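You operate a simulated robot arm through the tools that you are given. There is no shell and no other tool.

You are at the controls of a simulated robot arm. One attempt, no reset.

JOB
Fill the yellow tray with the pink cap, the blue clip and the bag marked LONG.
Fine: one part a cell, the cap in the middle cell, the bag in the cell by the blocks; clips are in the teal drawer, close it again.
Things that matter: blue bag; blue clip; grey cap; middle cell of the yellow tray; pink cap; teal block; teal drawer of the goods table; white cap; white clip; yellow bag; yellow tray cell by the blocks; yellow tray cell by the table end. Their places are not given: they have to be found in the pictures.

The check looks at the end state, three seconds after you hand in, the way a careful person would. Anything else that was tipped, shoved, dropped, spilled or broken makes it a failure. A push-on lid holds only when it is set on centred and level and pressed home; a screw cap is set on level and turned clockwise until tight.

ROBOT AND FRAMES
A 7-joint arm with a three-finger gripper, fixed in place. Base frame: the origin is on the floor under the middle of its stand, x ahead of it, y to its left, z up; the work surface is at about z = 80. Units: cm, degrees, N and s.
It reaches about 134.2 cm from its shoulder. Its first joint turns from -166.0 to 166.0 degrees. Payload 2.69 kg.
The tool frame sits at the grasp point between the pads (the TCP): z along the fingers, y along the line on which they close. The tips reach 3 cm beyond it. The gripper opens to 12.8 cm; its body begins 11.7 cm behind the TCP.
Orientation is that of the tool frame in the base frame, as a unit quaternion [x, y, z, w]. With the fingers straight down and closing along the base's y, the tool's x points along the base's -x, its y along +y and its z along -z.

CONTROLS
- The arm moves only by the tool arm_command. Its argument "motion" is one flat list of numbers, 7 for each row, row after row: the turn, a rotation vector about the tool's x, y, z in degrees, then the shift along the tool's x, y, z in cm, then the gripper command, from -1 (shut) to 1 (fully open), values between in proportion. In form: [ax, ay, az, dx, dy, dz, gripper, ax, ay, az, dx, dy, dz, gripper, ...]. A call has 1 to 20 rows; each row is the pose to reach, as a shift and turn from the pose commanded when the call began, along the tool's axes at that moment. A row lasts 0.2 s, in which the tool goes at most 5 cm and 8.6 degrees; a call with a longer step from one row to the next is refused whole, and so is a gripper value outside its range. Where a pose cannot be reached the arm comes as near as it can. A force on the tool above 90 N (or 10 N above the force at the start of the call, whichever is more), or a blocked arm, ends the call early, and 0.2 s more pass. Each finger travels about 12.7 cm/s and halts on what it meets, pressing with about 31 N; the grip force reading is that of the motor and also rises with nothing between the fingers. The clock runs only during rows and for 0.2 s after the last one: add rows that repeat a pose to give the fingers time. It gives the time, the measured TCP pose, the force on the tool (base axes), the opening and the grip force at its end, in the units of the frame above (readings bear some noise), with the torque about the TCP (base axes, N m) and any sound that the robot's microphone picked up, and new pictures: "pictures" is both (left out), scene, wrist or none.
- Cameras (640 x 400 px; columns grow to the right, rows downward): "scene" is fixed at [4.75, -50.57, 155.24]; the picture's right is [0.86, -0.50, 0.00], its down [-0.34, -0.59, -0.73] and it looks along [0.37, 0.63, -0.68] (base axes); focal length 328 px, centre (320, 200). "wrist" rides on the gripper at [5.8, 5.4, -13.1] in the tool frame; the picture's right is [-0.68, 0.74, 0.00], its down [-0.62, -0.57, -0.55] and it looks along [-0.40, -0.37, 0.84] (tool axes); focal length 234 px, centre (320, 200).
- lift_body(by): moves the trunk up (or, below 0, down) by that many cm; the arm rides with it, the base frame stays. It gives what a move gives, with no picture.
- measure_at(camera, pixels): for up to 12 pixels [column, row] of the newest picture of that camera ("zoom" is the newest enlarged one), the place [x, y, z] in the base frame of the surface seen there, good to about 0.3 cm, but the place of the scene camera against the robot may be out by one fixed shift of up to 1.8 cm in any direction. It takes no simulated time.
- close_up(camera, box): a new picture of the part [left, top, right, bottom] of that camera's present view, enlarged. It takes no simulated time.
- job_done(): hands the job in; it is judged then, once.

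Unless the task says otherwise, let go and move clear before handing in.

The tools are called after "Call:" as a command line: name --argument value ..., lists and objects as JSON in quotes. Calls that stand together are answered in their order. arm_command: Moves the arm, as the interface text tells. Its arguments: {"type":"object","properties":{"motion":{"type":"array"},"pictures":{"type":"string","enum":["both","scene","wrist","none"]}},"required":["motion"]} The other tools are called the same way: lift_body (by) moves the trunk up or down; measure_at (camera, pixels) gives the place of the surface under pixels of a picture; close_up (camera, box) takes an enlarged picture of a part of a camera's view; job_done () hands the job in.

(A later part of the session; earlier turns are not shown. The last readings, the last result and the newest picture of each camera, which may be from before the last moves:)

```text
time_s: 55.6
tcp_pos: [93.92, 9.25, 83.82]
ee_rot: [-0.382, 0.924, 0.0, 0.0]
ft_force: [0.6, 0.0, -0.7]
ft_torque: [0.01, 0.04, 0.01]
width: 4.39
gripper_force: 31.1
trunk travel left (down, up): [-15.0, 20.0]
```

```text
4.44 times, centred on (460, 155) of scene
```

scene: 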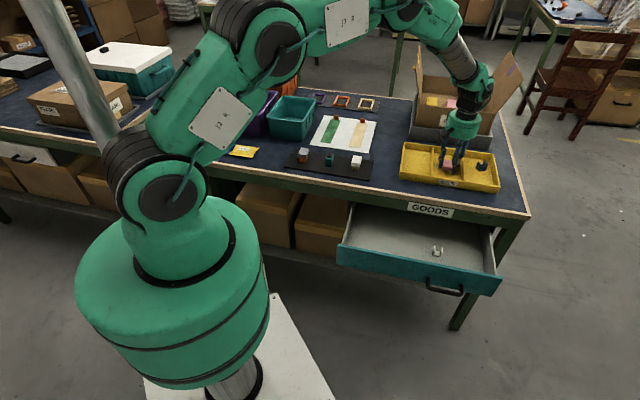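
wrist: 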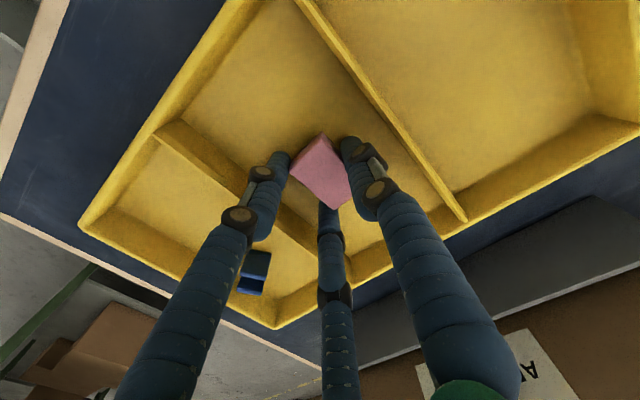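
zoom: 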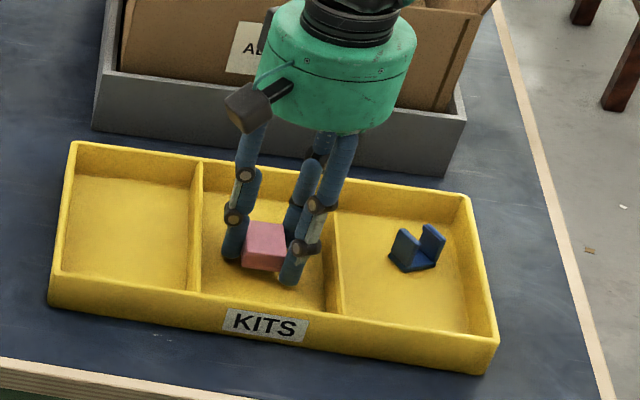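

The cap is just above the middle cell's floor, clear of both dividers. I'll lower 0.3 cm more, open to 5.8 cm and lift.

Call:
arm_command --motion '[0, 0, 0, 0, 0, 0.15, -0.48, 0, 0, 0, 0, 0, 0.3, -0.48, 0, 0, 0, 0, 0, 0.3, -0.35, 0, 0, 0, 0, 0, 0.3, -0.25, 0, 0, 0, 0, 0, 0.3, -0.15, 0, 0, 0, 0, 0, 0.3, -0.08, 0, 0, 0, 0, 0, 0.3, -0.08]' --pictures "wrist"

Call:
close_up --camera "wrist" --box '[240, 100, 400, 220]'

Call:
close_up --camera "scene" --box '[400, 110, 520, 200]'

```text
time_s: 57.2
tcp_pos: [93.93, 9.2, 83.59]
ee_rot: [-0.382, 0.924, 0.0, 0.0]
ft_force: [0.6, 0.1, 0.4]
ft_torque: [0.0, 0.0, -0.01]
width: 5.91
gripper_force: 0.1
trunk travel left (down, up): [-15.0, 20.0]
```

wrist: 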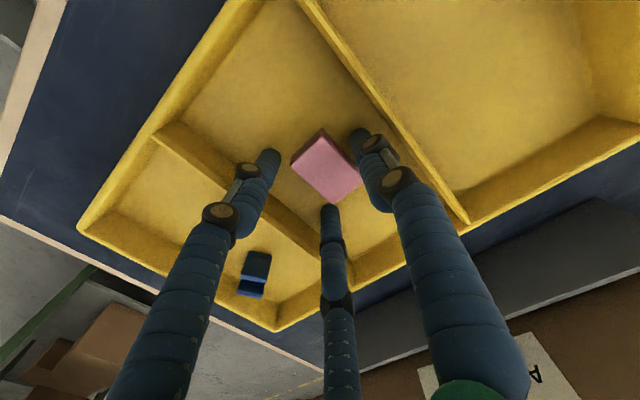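

```text
3.33 times, centred on (320, 160) of wrist
```

zoom: 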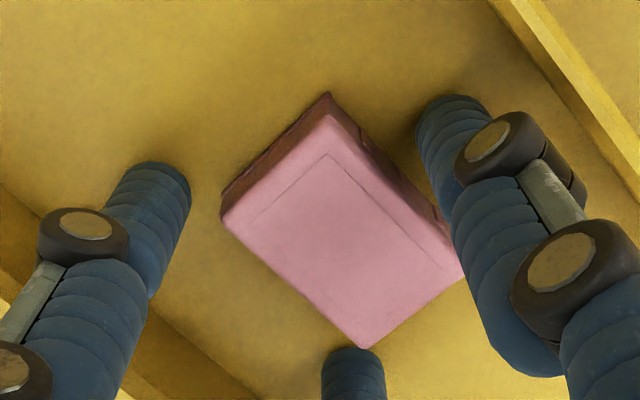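

```text
4.44 times, centred on (460, 155) of scene
```

zoom: 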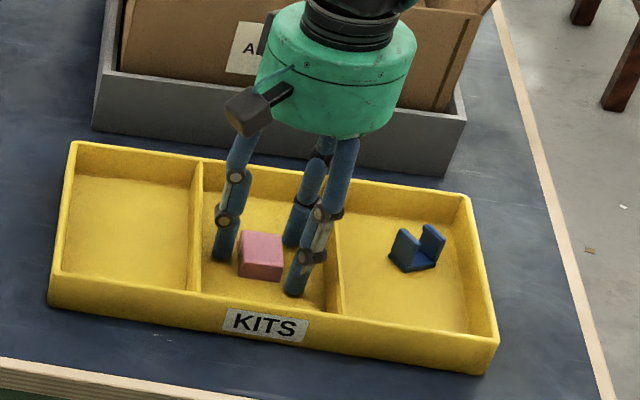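

The cap lies flat in the middle cell and the tray has not moved. I'll lift clear, and measure the bins and bags in the scene view before travelling to the bags.

Call:
arm_command --motion '[0, 0, 0, 0, 0, -1, -0.08, 0, 0, 0, 0, 0, -3, -0.08, 0, 0, 0, 0, 0, -6, -0.08, 0, 0, 0, 0, 0, -10, -0.08, 0, 0, 0, 0, 0, -14, -0.08, 0, 0, 0, 0, 0, -18, -0.08, 0, 0, 0, 0, 0, -20, -0.08, 0, 0, 0, 0, 0, -20, -0.08]' --pictures "both"

Call:
measure_at --camera "scene" --pixels '[[270, 117], [312, 105], [300, 110], [250, 90], [295, 96], [275, 94], [242, 152], [258, 152]]'

Call:
close_up --camera "scene" --box '[200, 80, 330, 170]'

```text
time_s: 59.0
tcp_pos: [93.82, 9.17, 103.34]
ee_rot: [-0.383, 0.924, 0.0, 0.001]
ft_force: [0.5, -0.1, -0.5]
ft_torque: [0.03, -0.02, 0.01]
width: 5.88
gripper_force: 0.1
trunk travel left (down, up): [-15.0, 20.0]
```

scene: 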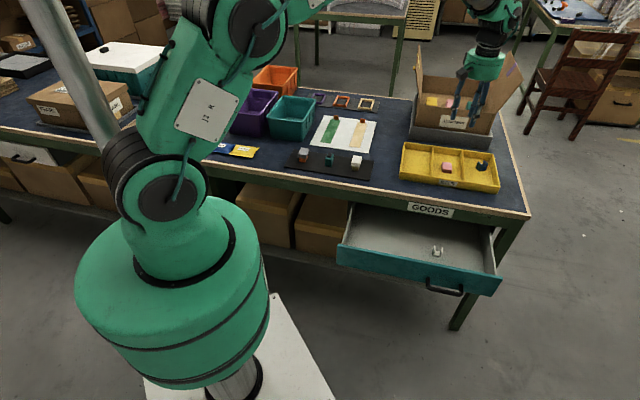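
wrist: 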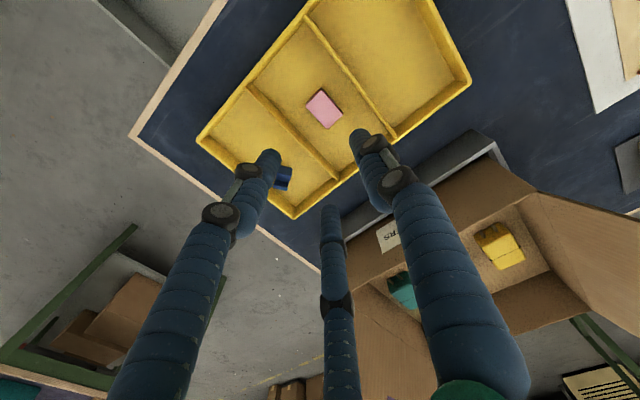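

```text
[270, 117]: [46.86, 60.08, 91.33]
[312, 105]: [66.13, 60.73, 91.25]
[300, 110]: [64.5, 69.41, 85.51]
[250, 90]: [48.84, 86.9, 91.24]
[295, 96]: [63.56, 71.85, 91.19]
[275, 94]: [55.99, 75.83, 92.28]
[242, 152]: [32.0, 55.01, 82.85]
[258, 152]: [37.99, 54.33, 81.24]
```

```text
4.44 times, centred on (265, 125) of scene
```

zoom: 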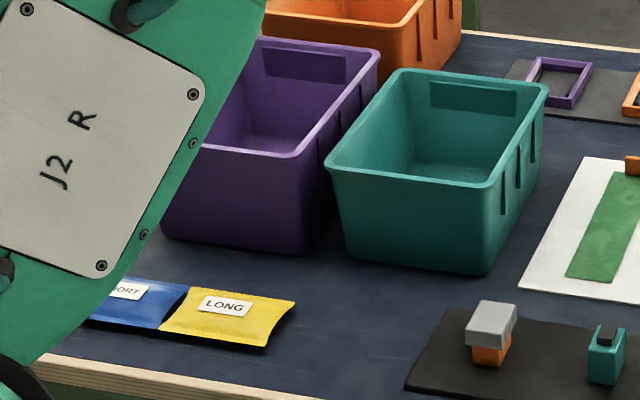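

The bins' rims are at z≈90 and start at e2≈76, clear of the bags at e2≈63. I'll travel at z≈103 to above the yellow bag.

Call:
arm_command --motion '[0, 0, 0, 0.5, 3, 0, -0.08, 0, 0, 0, 1, 7.2, 0, -0.08, 0, 0, 0, 1.5, 11.4, 0, -0.08, 0, 0, 0, 2, 15.6, 0, -0.08, 0, 0, 0, 2.5, 19.8, 0, -0.08, 0, 0, 0, 3, 24, 0, -0.08, 0, 0, 0, 3.5, 28.2, 0, -0.08, 0, 0, 0, 4, 32.4, 0, -0.08, 0, 0, 0, 4.5, 36.6, 0, -0.08, 0, 0, 0, 5, 40.8, 0, -0.08, 0, 0, 0, 5.5, 45, 0, -0.08, 0, 0, 0, 6, 49.2, 0, -0.08, 0, 0, 0, 6.5, 53.4, 0, -0.08, 0, 0, 0, 7, 57.6, 0, -0.08, 0, 0, 0, 7.8, 61.8, 0, -0.08, 0, 0, 0, 8.6, 66, 0, -0.08, 0, 0, 0, 9.4, 70.2, 0, -0.08, 0, 0, 0, 9.9, 74, 0, -0.08, 0, 0, 0, 9.9, 76, 0, -0.08, 0, 0, 0, 9.9, 76, 0, -0.08]' --pictures "both"

```text
time_s: 63.2
tcp_pos: [33.08, 55.81, 103.6]
ee_rot: [-0.382, 0.924, 0.0, 0.001]
ft_force: [-0.3, 1.1, -0.4]
ft_torque: [-0.03, 0.02, 0.02]
width: 5.89
gripper_force: 0.1
trunk travel left (down, up): [-15.0, 20.0]
```

scene: 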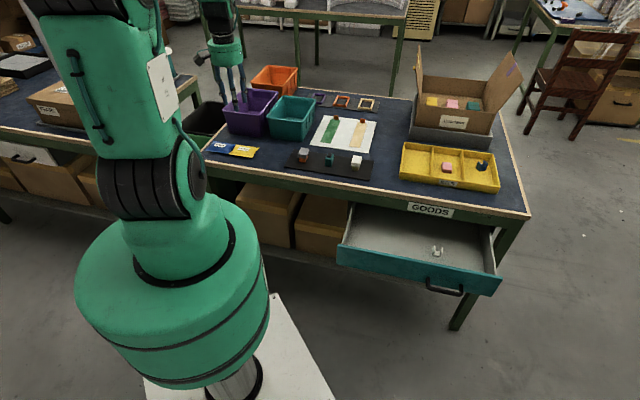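
wrist: 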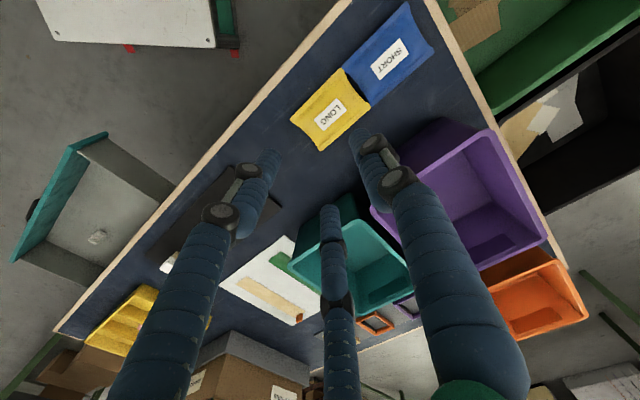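

The yellow LONG bag shows at (330,110), touching the blue SHORT bag at (385,55). I'll zoom in and measure its outline.

Call:
close_up --camera "wrist" --box '[270, 0, 450, 160]'

Call:
close_up --camera "scene" --box '[200, 130, 270, 170]'

Call:
measure_at --camera "wrist" --pixels '[[292, 118], [343, 71], [369, 106], [321, 149], [330, 112], [350, 89], [310, 130], [345, 128], [315, 95], [357, 78], [385, 60], [365, 88]]'

```text
2.50 times, centred on (360, 80) of wrist
```

zoom: 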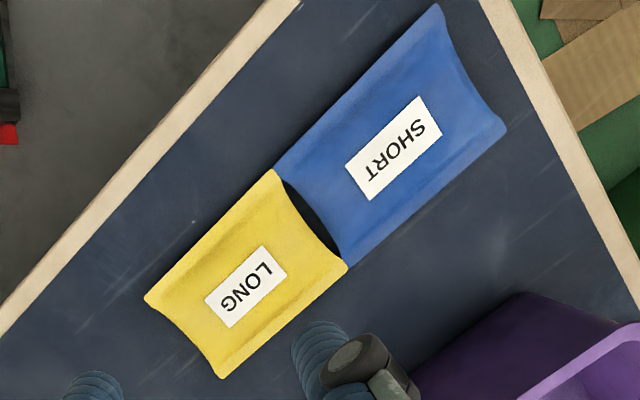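

```text
9.14 times, centred on (235, 150) of scene
```

zoom: 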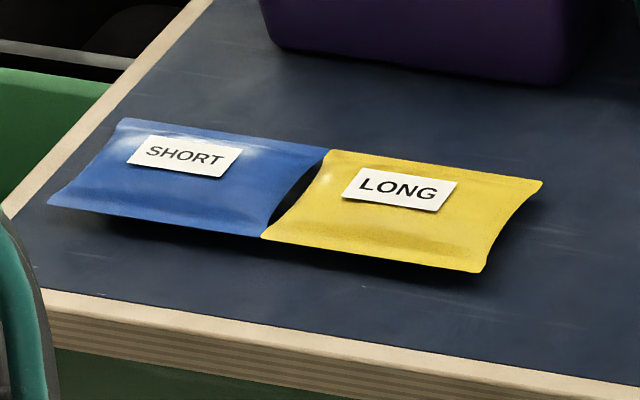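

```text
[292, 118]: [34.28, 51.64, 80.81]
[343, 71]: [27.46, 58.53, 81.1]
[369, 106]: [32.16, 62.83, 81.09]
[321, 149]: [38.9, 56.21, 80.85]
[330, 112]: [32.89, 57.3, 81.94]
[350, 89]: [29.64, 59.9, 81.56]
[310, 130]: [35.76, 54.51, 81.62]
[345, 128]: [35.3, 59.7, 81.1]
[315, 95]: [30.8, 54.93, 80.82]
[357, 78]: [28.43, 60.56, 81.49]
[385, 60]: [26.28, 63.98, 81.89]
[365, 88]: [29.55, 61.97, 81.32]
```

The yellow bag spans e1 -22 to -12.2, e2 60.8 to 67.2, about 2 cm thick, and its left end touches the blue bag. I'll turn the gripper 60° so one finger faces the free right end and the other two take the long edges well away from the blue bag, and come down to have a closer look.

Call:
arm_command --motion '[0, 0, 7.5, -0.2, 0.1, 0, 0.1, 0, 0, 15, -0.4, 0.2, 0, 0.2, 0, 0, 22.5, -0.6, 0.3, 1, 0.3, 0, 0, 30, -0.8, 0.4, 2, 0.48, 0, 0, 37.5, -1.0, 0.5, 4, 0.48, 0, 0, 45, -1.1, 0.5, 6, 0.48, 0, 0, 52.5, -1.1, 0.5, 8, 0.48, 0, 0, 60, -1.1, 0.5, 10, 0.48, 0, 0, 60, -1.1, 0.5, 12, 0.48, 0, 0, 60, -1.1, 0.5, 12, 0.48]' --pictures "both"

Call:
close_up --camera "wrist" --box '[220, 50, 420, 190]'

```text
time_s: 65.4
tcp_pos: [33.57, 57.19, 91.29]
ee_rot: [0.131, 0.991, -0.001, -0.001]
ft_force: [-0.3, -0.4, -0.2]
ft_torque: [-0.02, 0.01, 0.02]
width: 9.48
gripper_force: 0.1
trunk travel left (down, up): [-15.0, 20.0]
```

scene: 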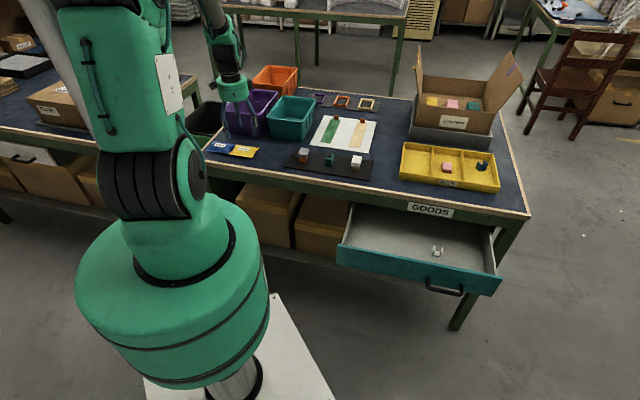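
wrist: 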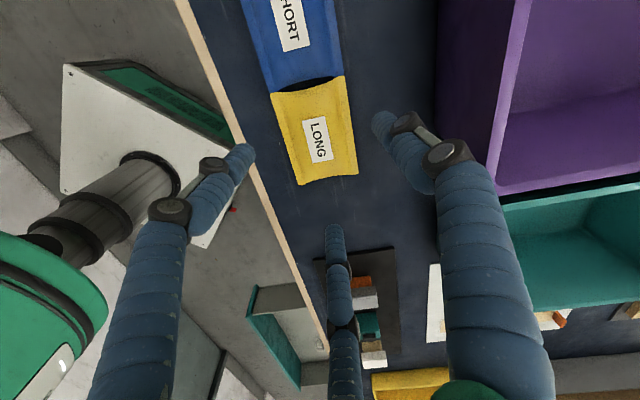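

```text
2.86 times, centred on (320, 120) of wrist
```

zoom: 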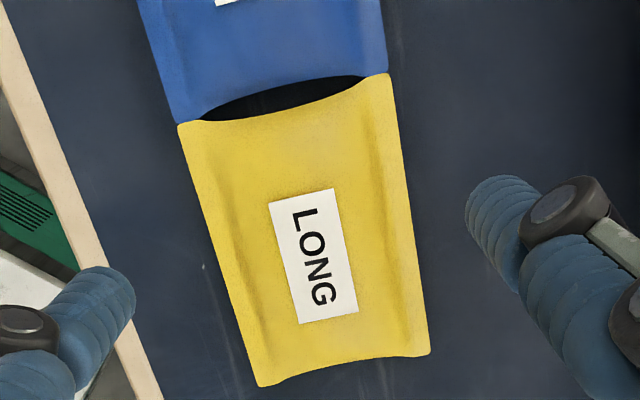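

The bag lies between the three fingers, with the "LONG" label clear. I'll measure its edges more exactly at this height.

Call:
measure_at --camera "zoom" --pixels '[[184, 128], [386, 78], [426, 352], [262, 383], [340, 360], [222, 250], [408, 215], [315, 250], [236, 300], [418, 290], [200, 185], [398, 145]]'

Call:
measure_at --camera "wrist" --pixels '[[240, 155], [382, 122], [335, 232], [268, 92], [345, 72], [300, 60]]'

```text
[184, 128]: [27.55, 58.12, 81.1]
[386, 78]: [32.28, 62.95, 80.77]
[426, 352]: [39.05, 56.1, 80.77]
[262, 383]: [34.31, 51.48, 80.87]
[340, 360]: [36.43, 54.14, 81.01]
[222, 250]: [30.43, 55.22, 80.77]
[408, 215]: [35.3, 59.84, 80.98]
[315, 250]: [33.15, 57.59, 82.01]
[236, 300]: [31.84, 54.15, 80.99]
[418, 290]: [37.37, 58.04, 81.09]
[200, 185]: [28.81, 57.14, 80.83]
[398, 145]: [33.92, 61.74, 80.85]
```

```text
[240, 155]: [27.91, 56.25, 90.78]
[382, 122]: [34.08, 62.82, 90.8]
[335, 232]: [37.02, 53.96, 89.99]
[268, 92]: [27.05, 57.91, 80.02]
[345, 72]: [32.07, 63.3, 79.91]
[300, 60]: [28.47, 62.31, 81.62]
```

The bag's edges are e2 60.6–67.3, right end e1≈-12.5, with its rim height at z≈81. I'll correct by a few mm, open a little more and go down to just above the bag's edge for a check.

Call:
arm_command --motion '[0, 0, 0, -0.18, -0.39, 1.5, 0.6, 0, 0, 0, -0.18, -0.39, 3, 0.6, 0, 0, 0, -0.18, -0.39, 4.5, 0.6, 0, 0, 0, -0.18, -0.39, 5.9, 0.6, 0, 0, 0, -0.18, -0.39, 5.9, 0.6]' --pictures "both"

Call:
close_up --camera "wrist" --box '[200, 70, 420, 230]'

Call:
close_up --camera "scene" --box '[200, 110, 280, 170]'

```text
time_s: 66.6
tcp_pos: [33.63, 56.72, 85.66]
ee_rot: [0.13, 0.991, 0.0, 0.0]
ft_force: [1.0, 0.4, -0.3]
ft_torque: [-0.03, 0.02, 0.0]
width: 10.2
gripper_force: 0.1
trunk travel left (down, up): [-15.0, 20.0]
```

scene: 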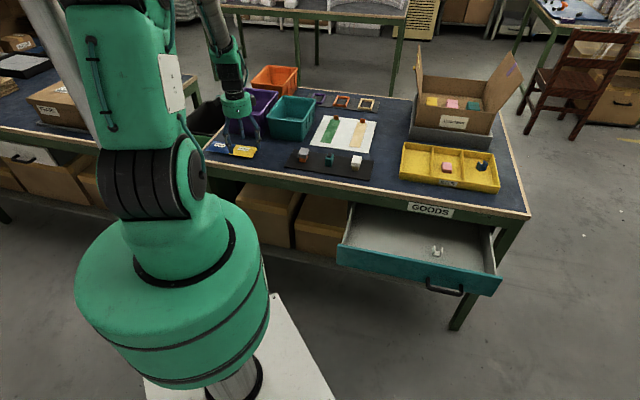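
wrist: 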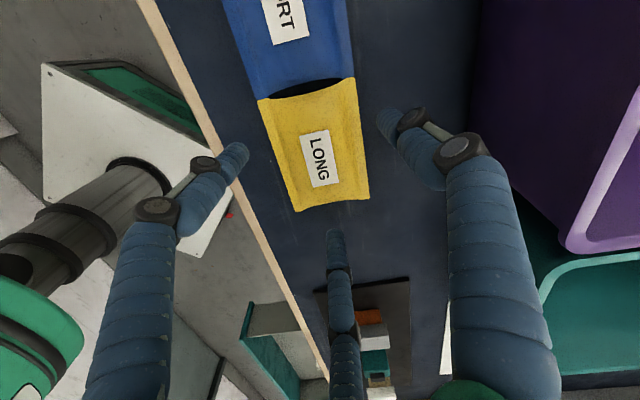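

```text
2.50 times, centred on (310, 150) of wrist
```

zoom: 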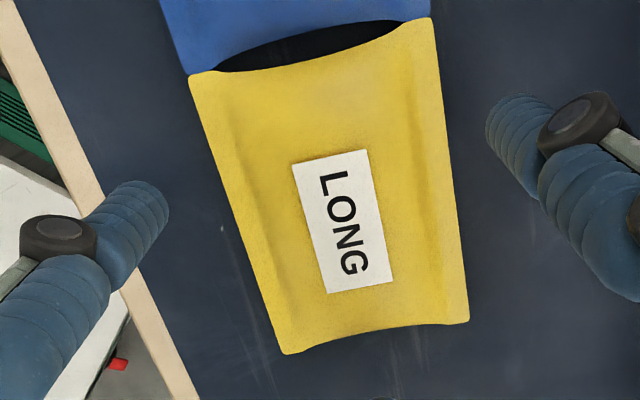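

```text
6.67 times, centred on (240, 140) of scene
```

zoom: 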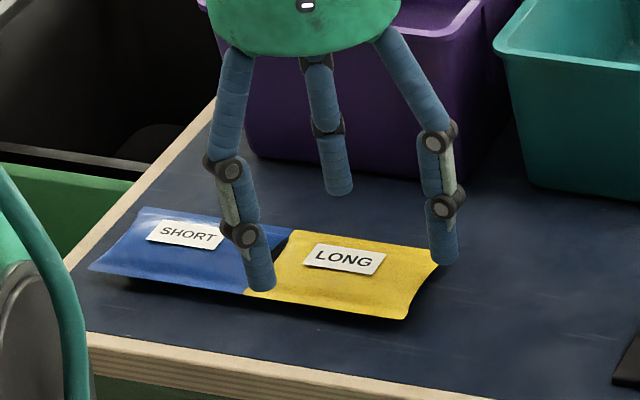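

I'm hovering with the tips at z≈82.7; front and back fingers look evenly spaced. I'll measure fingertips against the bag edges once more before going down.

Call:
close_up --camera "wrist" --box '[200, 70, 420, 250]'

Call:
measure_at --camera "wrist" --pixels '[[243, 150], [240, 158], [384, 118], [392, 125], [335, 235], [328, 235], [260, 103], [353, 80], [367, 195], [300, 208], [338, 202], [361, 140]]'

```text
2.22 times, centred on (310, 160) of wrist
```

zoom: 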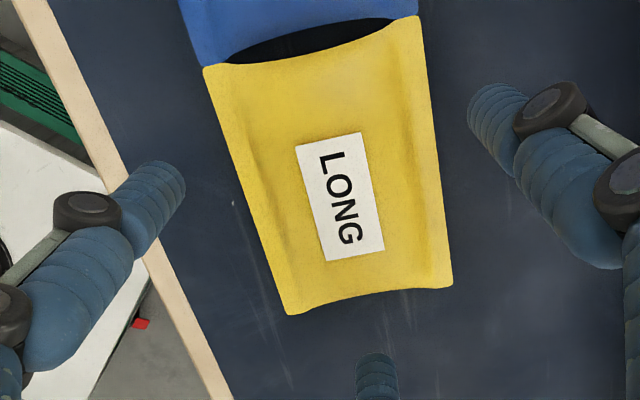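

```text
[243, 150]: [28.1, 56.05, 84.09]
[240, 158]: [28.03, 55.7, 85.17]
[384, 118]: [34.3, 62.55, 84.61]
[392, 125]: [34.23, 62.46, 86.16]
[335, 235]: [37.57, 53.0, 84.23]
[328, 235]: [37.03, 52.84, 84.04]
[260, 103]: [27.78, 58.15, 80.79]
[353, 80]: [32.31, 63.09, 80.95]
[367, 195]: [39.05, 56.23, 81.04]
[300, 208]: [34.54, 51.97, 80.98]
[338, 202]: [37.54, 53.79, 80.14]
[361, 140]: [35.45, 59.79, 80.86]
```

Fingers are centred across the bag (about 0.5 cm clear on each long side, 1.4 cm at the right end). I'll go down to tips ≈80.4.

Call:
arm_command --motion '[0, 0, 0, 0, 0, 0.8, 0.6, 0, 0, 0, 0, 0, 1.5, 0.6, 0, 0, 0, 0, 0, 2.1, 0.6, 0, 0, 0, 0, 0, 2.1, 0.6]' --pictures "both"

Call:
close_up --camera "wrist" --box '[200, 70, 420, 250]'

Call:
close_up --camera "scene" --box '[200, 110, 280, 170]'

```text
time_s: 67.6
tcp_pos: [33.46, 56.74, 83.65]
ee_rot: [0.131, 0.991, 0.001, 0.0]
ft_force: [0.3, -1.0, -0.4]
ft_torque: [0.0, -0.02, 0.0]
width: 10.21
gripper_force: 0.0
trunk travel left (down, up): [-15.0, 20.0]
```

scene: 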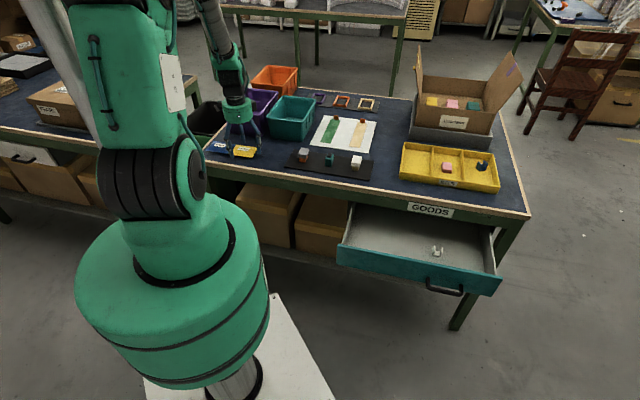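
wrist: 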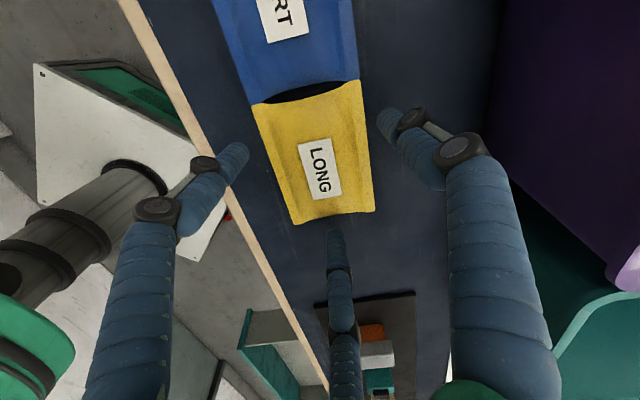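

```text
2.22 times, centred on (310, 160) of wrist
```

zoom: 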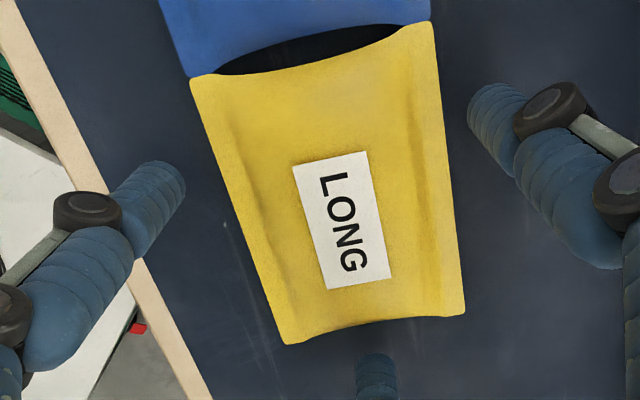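

```text
6.67 times, centred on (240, 140) of scene
```

zoom: 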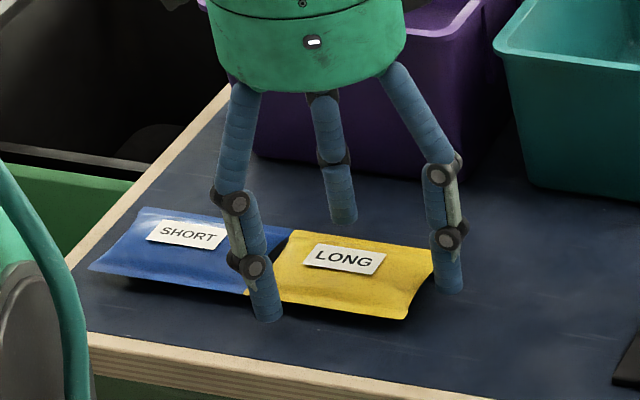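

The tips are at about z=80.5 around the bag without contact. I'll close in small steps to just at the bag's edges and check.

Call:
arm_command --motion '[0, 0, 0, 0, 0, 0.1, 0.5, 0, 0, 0, 0, 0, 0.1, 0.4, 0, 0, 0, 0, 0, 0.1, 0.32, 0, 0, 0, 0, 0, 0.1, 0.27, 0, 0, 0, 0, 0, 0.1, 0.27]' --pictures "wrist"

Call:
close_up --camera "wrist" --box '[200, 70, 420, 250]'

```text
time_s: 68.8
tcp_pos: [33.6, 56.75, 83.53]
ee_rot: [0.131, 0.991, 0.0, 0.0]
ft_force: [0.7, -0.8, -0.5]
ft_torque: [0.01, -0.01, -0.01]
width: 8.23
gripper_force: 0.7
trunk travel left (down, up): [-15.0, 20.0]
```

wrist: 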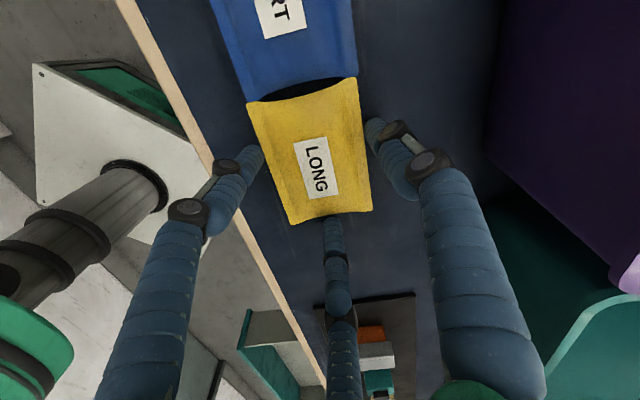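

```text
2.22 times, centred on (310, 160) of wrist
```

zoom: 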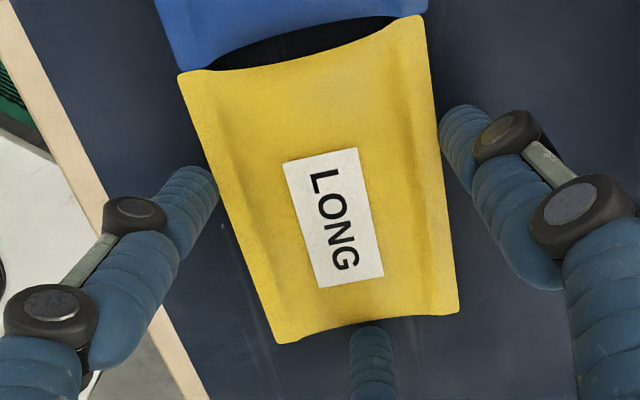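

All three fingers touch or nearly touch the bag's edges (opening 8.23). I'll squeeze a bit more and watch that the bag doesn't slide toward the blue one.

Call:
arm_command --motion '[0, 0, 0, 0, 0, 0, 0.24, 0, 0, 0, 0, 0, 0, 0.21, 0, 0, 0, 0, 0, 0, 0.18, 0, 0, 0, 0, 0, 0, 0.18]' --pictures "wrist"

Call:
close_up --camera "wrist" --box '[200, 70, 420, 250]'

Call:
close_up --camera "scene" --box '[200, 110, 280, 170]'

```text
time_s: 69.8
tcp_pos: [33.53, 56.66, 83.5]
ee_rot: [0.131, 0.991, -0.001, 0.0]
ft_force: [0.8, 0.4, 3.0]
ft_torque: [-0.03, -0.04, -0.01]
width: 8.12
gripper_force: 31.2
trunk travel left (down, up): [-15.0, 20.0]
```

wrist: 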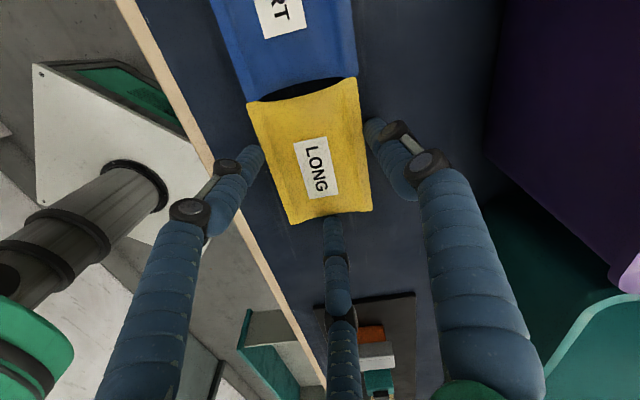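

```text
2.22 times, centred on (310, 160) of wrist
```

zoom: 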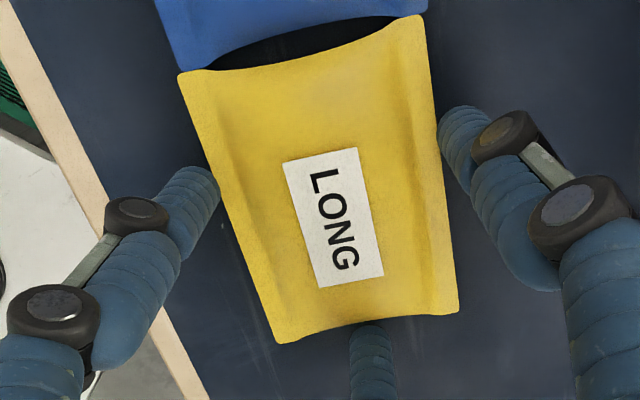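

```text
6.67 times, centred on (240, 140) of scene
```

zoom: 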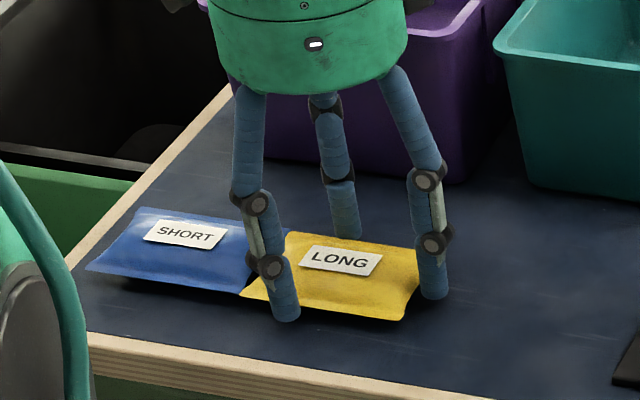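

The bag is gripped (31 N, opening 8.12); both bags shifted only about 2 mm. I'll ease it 0.8 cm to the right away from the blue bag while lifting slightly, then lift.

Call:
arm_command --motion '[0, 0, 0, 0, 0, 0, 0.15, 0, 0, 0, -0.26, -0.15, -0.1, 0.15, 0, 0, 0, -0.52, -0.3, -0.2, 0.15, 0, 0, 0, -0.78, -0.45, -0.5, 0.15, 0, 0, 0, -0.87, -0.5, -1.2, 0.15, 0, 0, 0, -0.87, -0.5, -2, 0.15, 0, 0, 0, -0.87, -0.5, -2, 0.15]' --pictures "both"

Call:
close_up --camera "wrist" --box '[200, 70, 420, 250]'

Call:
close_up --camera "scene" --box '[200, 110, 280, 170]'

```text
time_s: 71.4
tcp_pos: [34.36, 55.87, 85.44]
ee_rot: [0.131, 0.991, 0.001, -0.001]
ft_force: [-0.6, -0.4, -0.8]
ft_torque: [0.01, 0.05, 0.0]
width: 8.13
gripper_force: 31.3
trunk travel left (down, up): [-15.0, 20.0]
```

scene: 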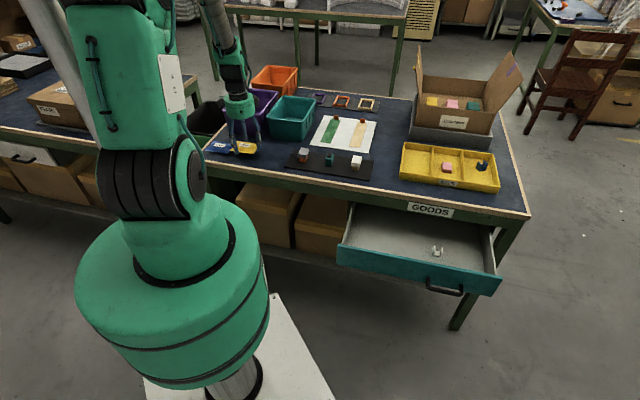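
wrist: 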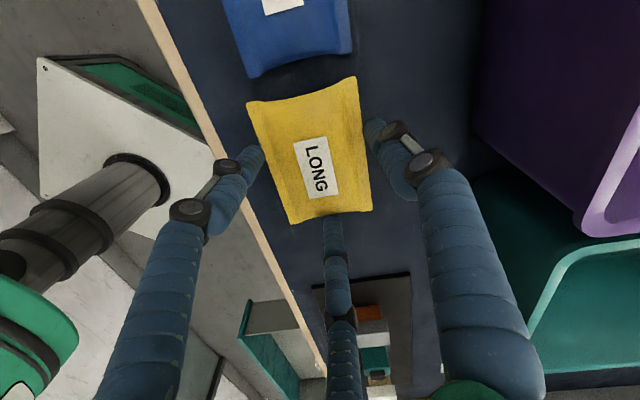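

```text
2.22 times, centred on (310, 160) of wrist
```

zoom: 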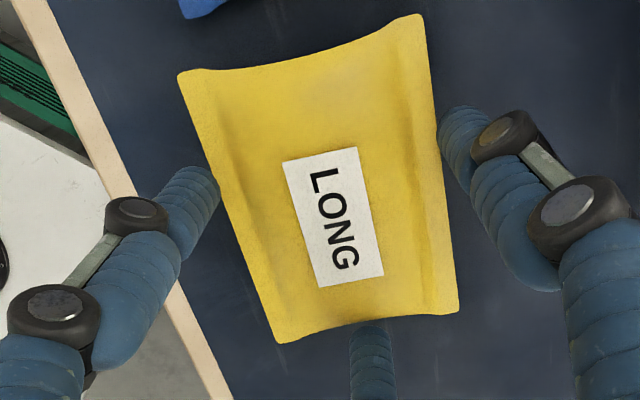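

```text
6.67 times, centred on (240, 140) of scene
```

zoom: 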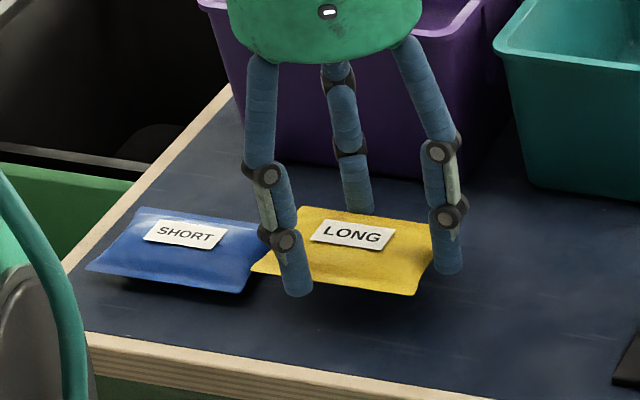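

The bag is held level and clear of the blue bag, which stayed in place. I'll lift it to z≈104 and carry it toward the tray.

Call:
arm_command --motion '[0, 0, 0, 0, 0, -1.5, 0.15, 0, 0, 0, 0, 0, -4, 0.15, 0, 0, 0, 0, 0, -7.5, 0.15, 0, 0, 0, 0, 0, -11, 0.15, 0, 0, 0, 0, 0, -14.5, 0.15, 0, 0, 0, -1, -0.4, -17.5, 0.15, 0, 0, 0, -3, -1.2, -18.5, 0.15, 0, 0, 0, -6, -2.4, -18.5, 0.15, 0, 0, 0, -9, -3.6, -18.5, 0.15, 0, 0, 0, -12, -4.8, -18.5, 0.15, 0, 0, 0, -15, -6, -18.5, 0.15, 0, 0, 0, -18, -7.2, -18.5, 0.15, 0, 0, 0, -21, -8.4, -18.5, 0.15, 0, 0, 0, -24, -9.6, -18.5, 0.15, 0, 0, 0, -27, -10.8, -18.5, 0.15, 0, 0, 0, -30, -12, -18.5, 0.15, 0, 0, 0, -33, -13.2, -18.5, 0.15, 0, 0, 0, -36, -14.4, -18.5, 0.15, 0, 0, 0, -38, -15.2, -18.5, 0.15, 0, 0, 0, -38, -15.2, -18.5, 0.15]' --pictures "both"

```text
time_s: 75.6
tcp_pos: [67.08, 31.3, 103.8]
ee_rot: [0.13, 0.991, 0.0, 0.0]
ft_force: [0.0, -0.7, -0.4]
ft_torque: [0.02, 0.0, 0.03]
width: 8.14
gripper_force: 31.0
trunk travel left (down, up): [-15.0, 20.0]
```

scene: 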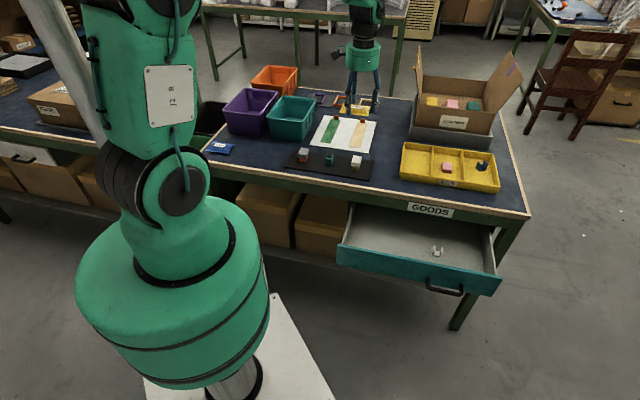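
wrist: 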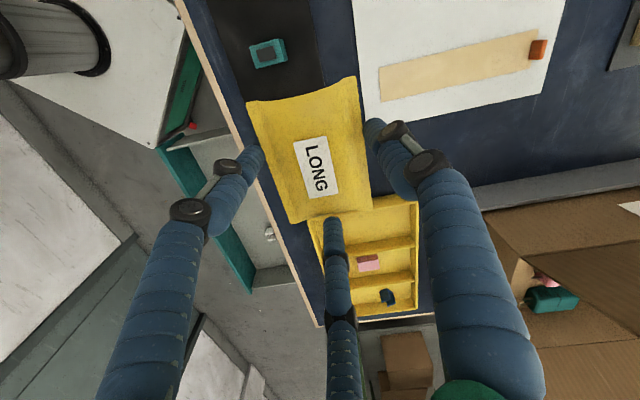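

The bag is still held steady. I'll finish the travel to above the cell by the blocks while turning -90° so the bag's long side lies along the cell's long side.

Call:
arm_command --motion '[0, 0, -7.5, -1.83, -0.73, 0, 0.15, 0, 0, -15, -3.67, -1.46, 0, 0.15, 0, 0, -22.5, -5.5, -2.19, 0, 0.15, 0, 0, -30, -7.33, -2.92, 0, 0.15, 0, 0, -37.5, -9.17, -3.65, 0, 0.15, 0, 0, -45, -11, -4.39, 0, 0.15, 0, 0, -52.5, -12.83, -5.12, 0, 0.15, 0, 0, -60, -14.67, -5.85, 0, 0.15, 0, 0, -67.5, -16.5, -6.58, 0, 0.15, 0, 0, -75, -18.33, -7.31, 0, 0.15, 0, 0, -82.5, -20.17, -8.04, 0, 0.15, 0, 0, -90, -22, -8.77, 0, 0.15, 0, 0, -90, -22, -8.77, 0, 0.15, 0, 0, -90, -22, -8.77, 0, 0.15]' --pictures "both"

Call:
close_up --camera "scene" --box '[380, 80, 520, 200]'

```text
time_s: 78.6
tcp_pos: [86.03, 17.16, 103.65]
ee_rot: [-0.609, 0.793, -0.001, 0.0]
ft_force: [0.0, -0.2, -0.1]
ft_torque: [0.03, -0.02, -0.02]
width: 8.13
gripper_force: 30.5
trunk travel left (down, up): [-15.0, 20.0]
```

scene: 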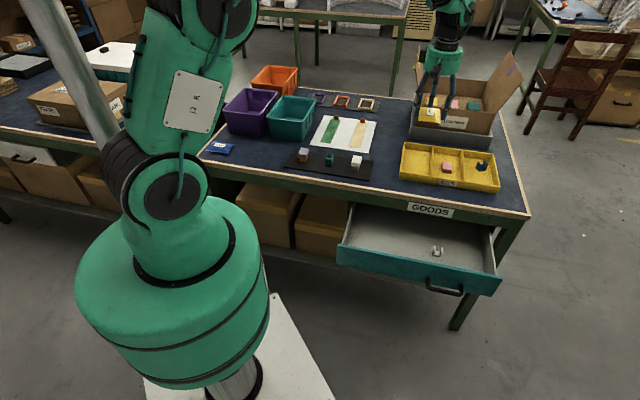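
wrist: 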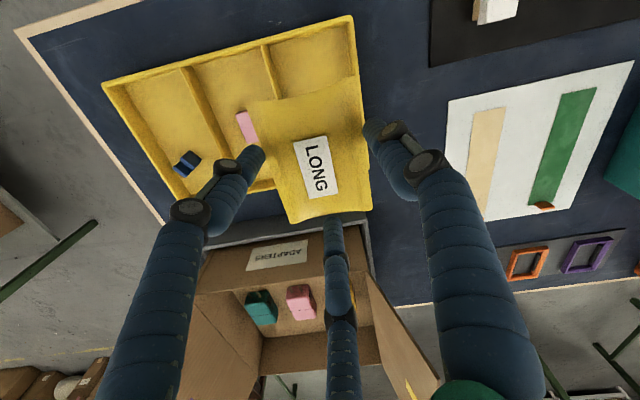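

```text
3.33 times, centred on (450, 140) of scene
```

zoom: 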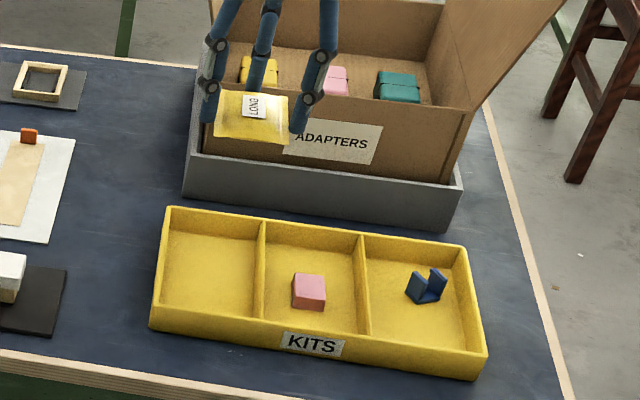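

The bag is over the cell by the blocks, with its long side along the cell. I'll verify the left wall and first divider before lowering.

Call:
measure_at --camera "wrist" --pixels '[[351, 18], [264, 46], [358, 75], [276, 92], [105, 87], [183, 68], [310, 60], [362, 98], [270, 70], [345, 22]]'

Call:
measure_at --camera "zoom" --pixels '[[168, 210], [152, 308], [262, 225], [262, 318], [210, 260], [484, 355], [255, 105], [250, 135]]'

```text
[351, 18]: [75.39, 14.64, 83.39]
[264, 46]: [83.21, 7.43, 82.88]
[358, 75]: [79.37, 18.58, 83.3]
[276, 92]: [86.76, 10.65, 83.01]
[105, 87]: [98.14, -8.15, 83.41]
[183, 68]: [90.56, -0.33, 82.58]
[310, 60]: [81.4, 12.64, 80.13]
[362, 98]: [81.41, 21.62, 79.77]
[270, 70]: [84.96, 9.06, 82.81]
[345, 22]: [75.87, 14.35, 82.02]
```

```text
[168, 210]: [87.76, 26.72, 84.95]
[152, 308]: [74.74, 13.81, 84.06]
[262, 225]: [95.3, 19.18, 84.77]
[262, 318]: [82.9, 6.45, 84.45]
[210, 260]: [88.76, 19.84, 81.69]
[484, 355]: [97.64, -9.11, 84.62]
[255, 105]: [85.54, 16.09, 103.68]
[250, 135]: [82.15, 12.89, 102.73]
```

The cell spans e1≈43.4–53.5, so its centre is 48.4; I'll shift 0.3 cm and lower until the fingertips are just above the rims (z≈83.7).

Call:
arm_command --motion '[0, 0, 0, -0.15, 0.26, 3, 0.15, 0, 0, 0, -0.15, 0.26, 6, 0.15, 0, 0, 0, -0.15, 0.26, 9, 0.15, 0, 0, 0, -0.15, 0.26, 12, 0.15, 0, 0, 0, -0.15, 0.26, 14.5, 0.15, 0, 0, 0, -0.15, 0.26, 16.2, 0.15, 0, 0, 0, -0.15, 0.26, 17, 0.15, 0, 0, 0, -0.15, 0.26, 17, 0.15]' --pictures "both"

Call:
close_up --camera "scene" --box '[390, 100, 510, 200]'

Call:
close_up --camera "wrist" --box '[200, 50, 420, 250]'

```text
time_s: 80.4
tcp_pos: [86.13, 17.29, 86.98]
ee_rot: [-0.608, 0.794, 0.0, 0.0]
ft_force: [0.1, 0.0, 0.4]
ft_torque: [-0.04, 0.01, 0.03]
width: 8.13
gripper_force: 31.0
trunk travel left (down, up): [-15.0, 20.0]
```

scene: 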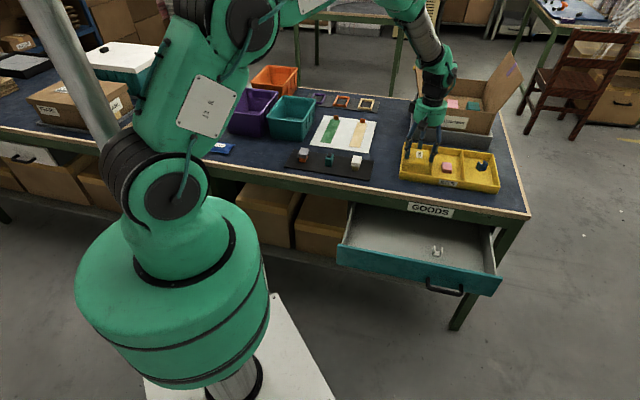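
wrist: 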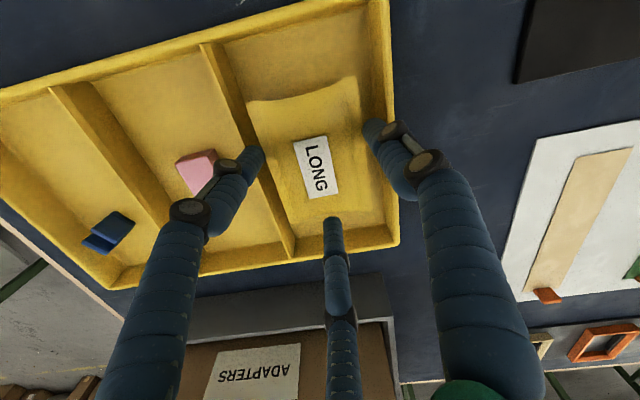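

```text
4.00 times, centred on (450, 150) of scene
```

zoom: 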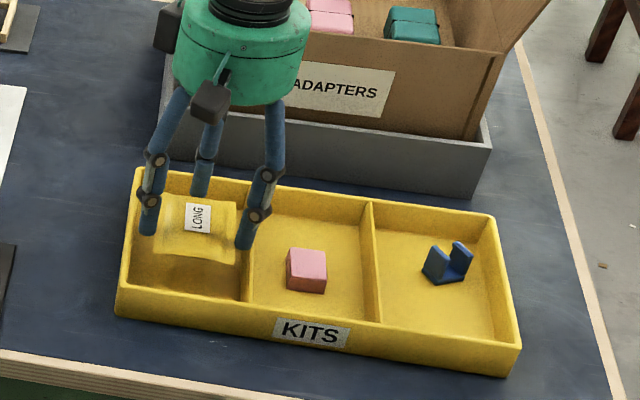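

```text
2.00 times, centred on (310, 150) of wrist
```

zoom: 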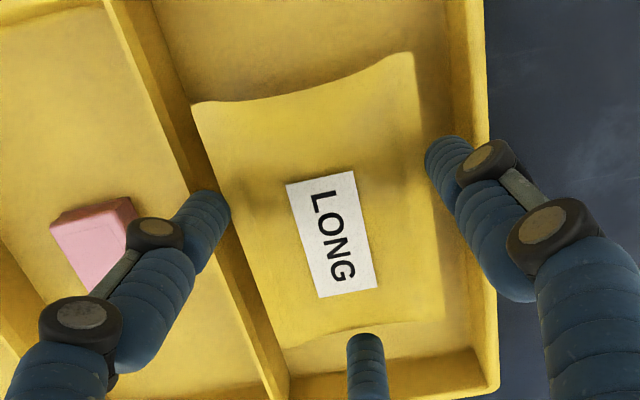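

The bag hangs level over the cell, centred between left wall and divider, tips just above the rims. I'll go down 0.25 cm more and release it quickly so it drops flat into the cell.

Call:
arm_command --motion '[0, 0, 0, 0, 0, 0.25, 0.15, 0, 0, 0, 0, 0, 0.25, 0.15, 0, 0, 0, 0, 0, 0.25, 0.55, 0, 0, 0, 0, 0, 0.25, 0.55, 0, 0, 0, 0, 0, 0.25, 0.55, 0, 0, 0, 0, 0, 0.25, 0.55]' --pictures "both"

Call:
close_up --camera "scene" --box '[390, 100, 510, 200]'

Call:
close_up --camera "wrist" --box '[200, 50, 420, 250]'

```text
time_s: 81.8
tcp_pos: [85.96, 17.31, 86.77]
ee_rot: [-0.609, 0.793, 0.0, 0.0]
ft_force: [-0.1, 0.0, 0.9]
ft_torque: [-0.03, 0.0, -0.01]
width: 9.9
gripper_force: 0.0
trunk travel left (down, up): [-15.0, 20.0]
```

scene: 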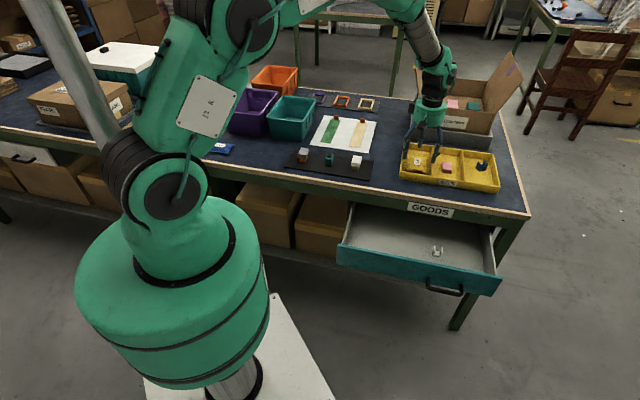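
wrist: 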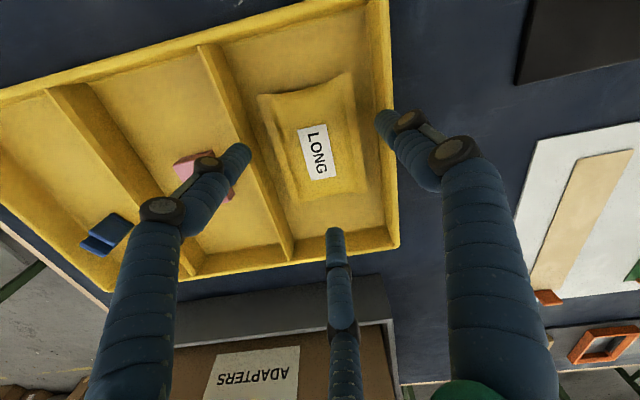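

```text
4.00 times, centred on (450, 150) of scene
```

zoom: 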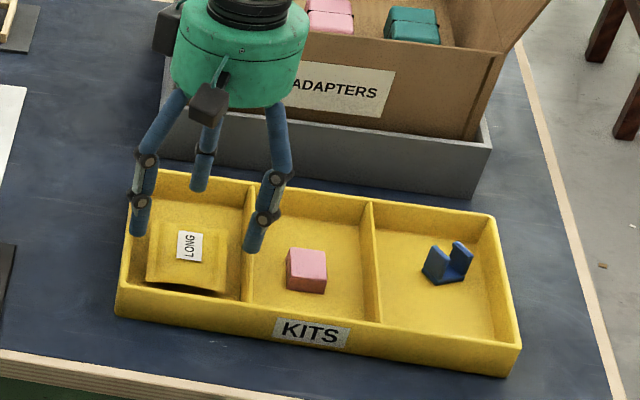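

```text
2.00 times, centred on (310, 150) of wrist
```

zoom: 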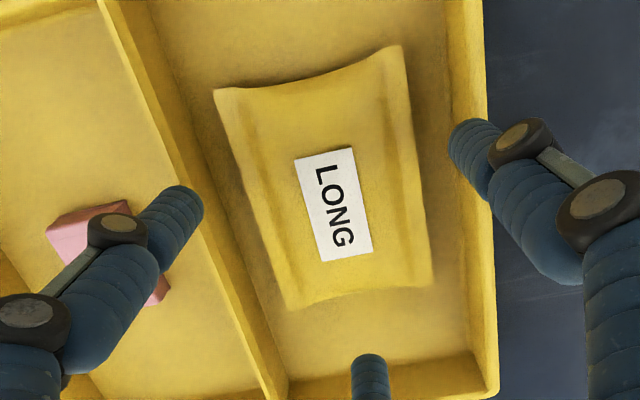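

The LONG bag lies flat in the cell by the blocks, so all three parts are in the tray. Next I rise, move in front of the table and turn the gripper back for closing the drawer.

Call:
arm_command --motion '[0, 0, 0, 0, 0, -2, 0.55, 0, 0, 0, 0, 0, -6, 0.55, 0, 0, 0, 0, 0, -10, 0.55, 0, 0, 0, 0, 0, -14, 0.3, 0, 0, 0, 0, 0, -17.3, 0, 0, 0, 8, 1.81, 0.73, -17.3, -0.3, 0, 0, 16, 3.63, 1.46, -17.3, -0.6, 0, 0, 24, 5.44, 2.19, -17.3, -1, 0, 0, 32, 7.25, 2.92, -17.3, -1, 0, 0, 40, 9.07, 3.65, -17.3, -1, 0, 0, 48, 10.88, 4.38, -17.3, -1, 0, 0, 56, 12.7, 5.11, -17.3, -1, 0, 0, 64, 14.5, 5.84, -17.3, -1, 0, 0, 72, 16.3, 6.57, -17.3, -1, 0, 0, 80, 18.1, 7.3, -17.3, -1, 0, 0, 88, 19.95, 8.03, -17.3, -1, 0, 0, 96, 21.8, 8.76, -17.3, -1, 0, 0, 104, 23.6, 9.49, -17.3, -1, 0, 0, 112, 25.4, 10.22, -17.3, -1, 0, 0, 120, 27.2, 10.95, -17.3, -1]' --pictures "both"

Call:
close_up --camera "scene" --box '[390, 120, 510, 200]'

```text
time_s: 86.0
tcp_pos: [68.34, -6.3, 104.05]
ee_rot: [0.385, 0.923, 0.0, 0.0]
ft_force: [0.7, 0.7, -0.3]
ft_torque: [-0.01, 0.02, 0.01]
width: 0.24
gripper_force: 30.5
trunk travel left (down, up): [-15.0, 20.0]
```

scene: 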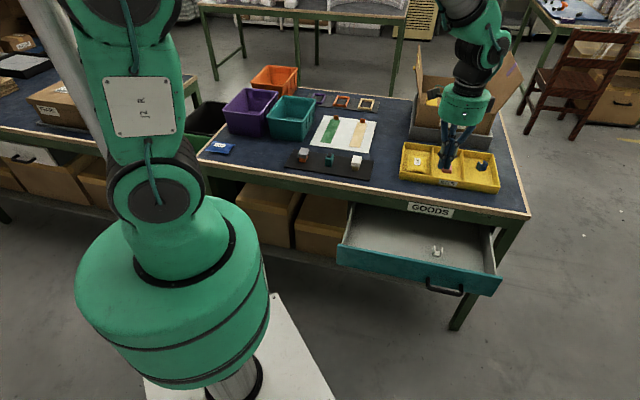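
wrist: 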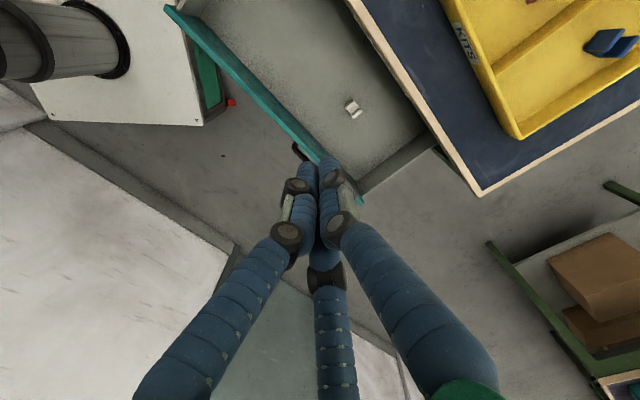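

```text
5.00 times, centred on (450, 160) of scene
```

zoom: 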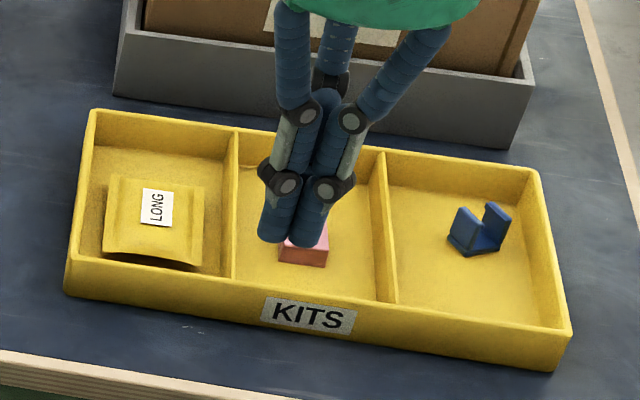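

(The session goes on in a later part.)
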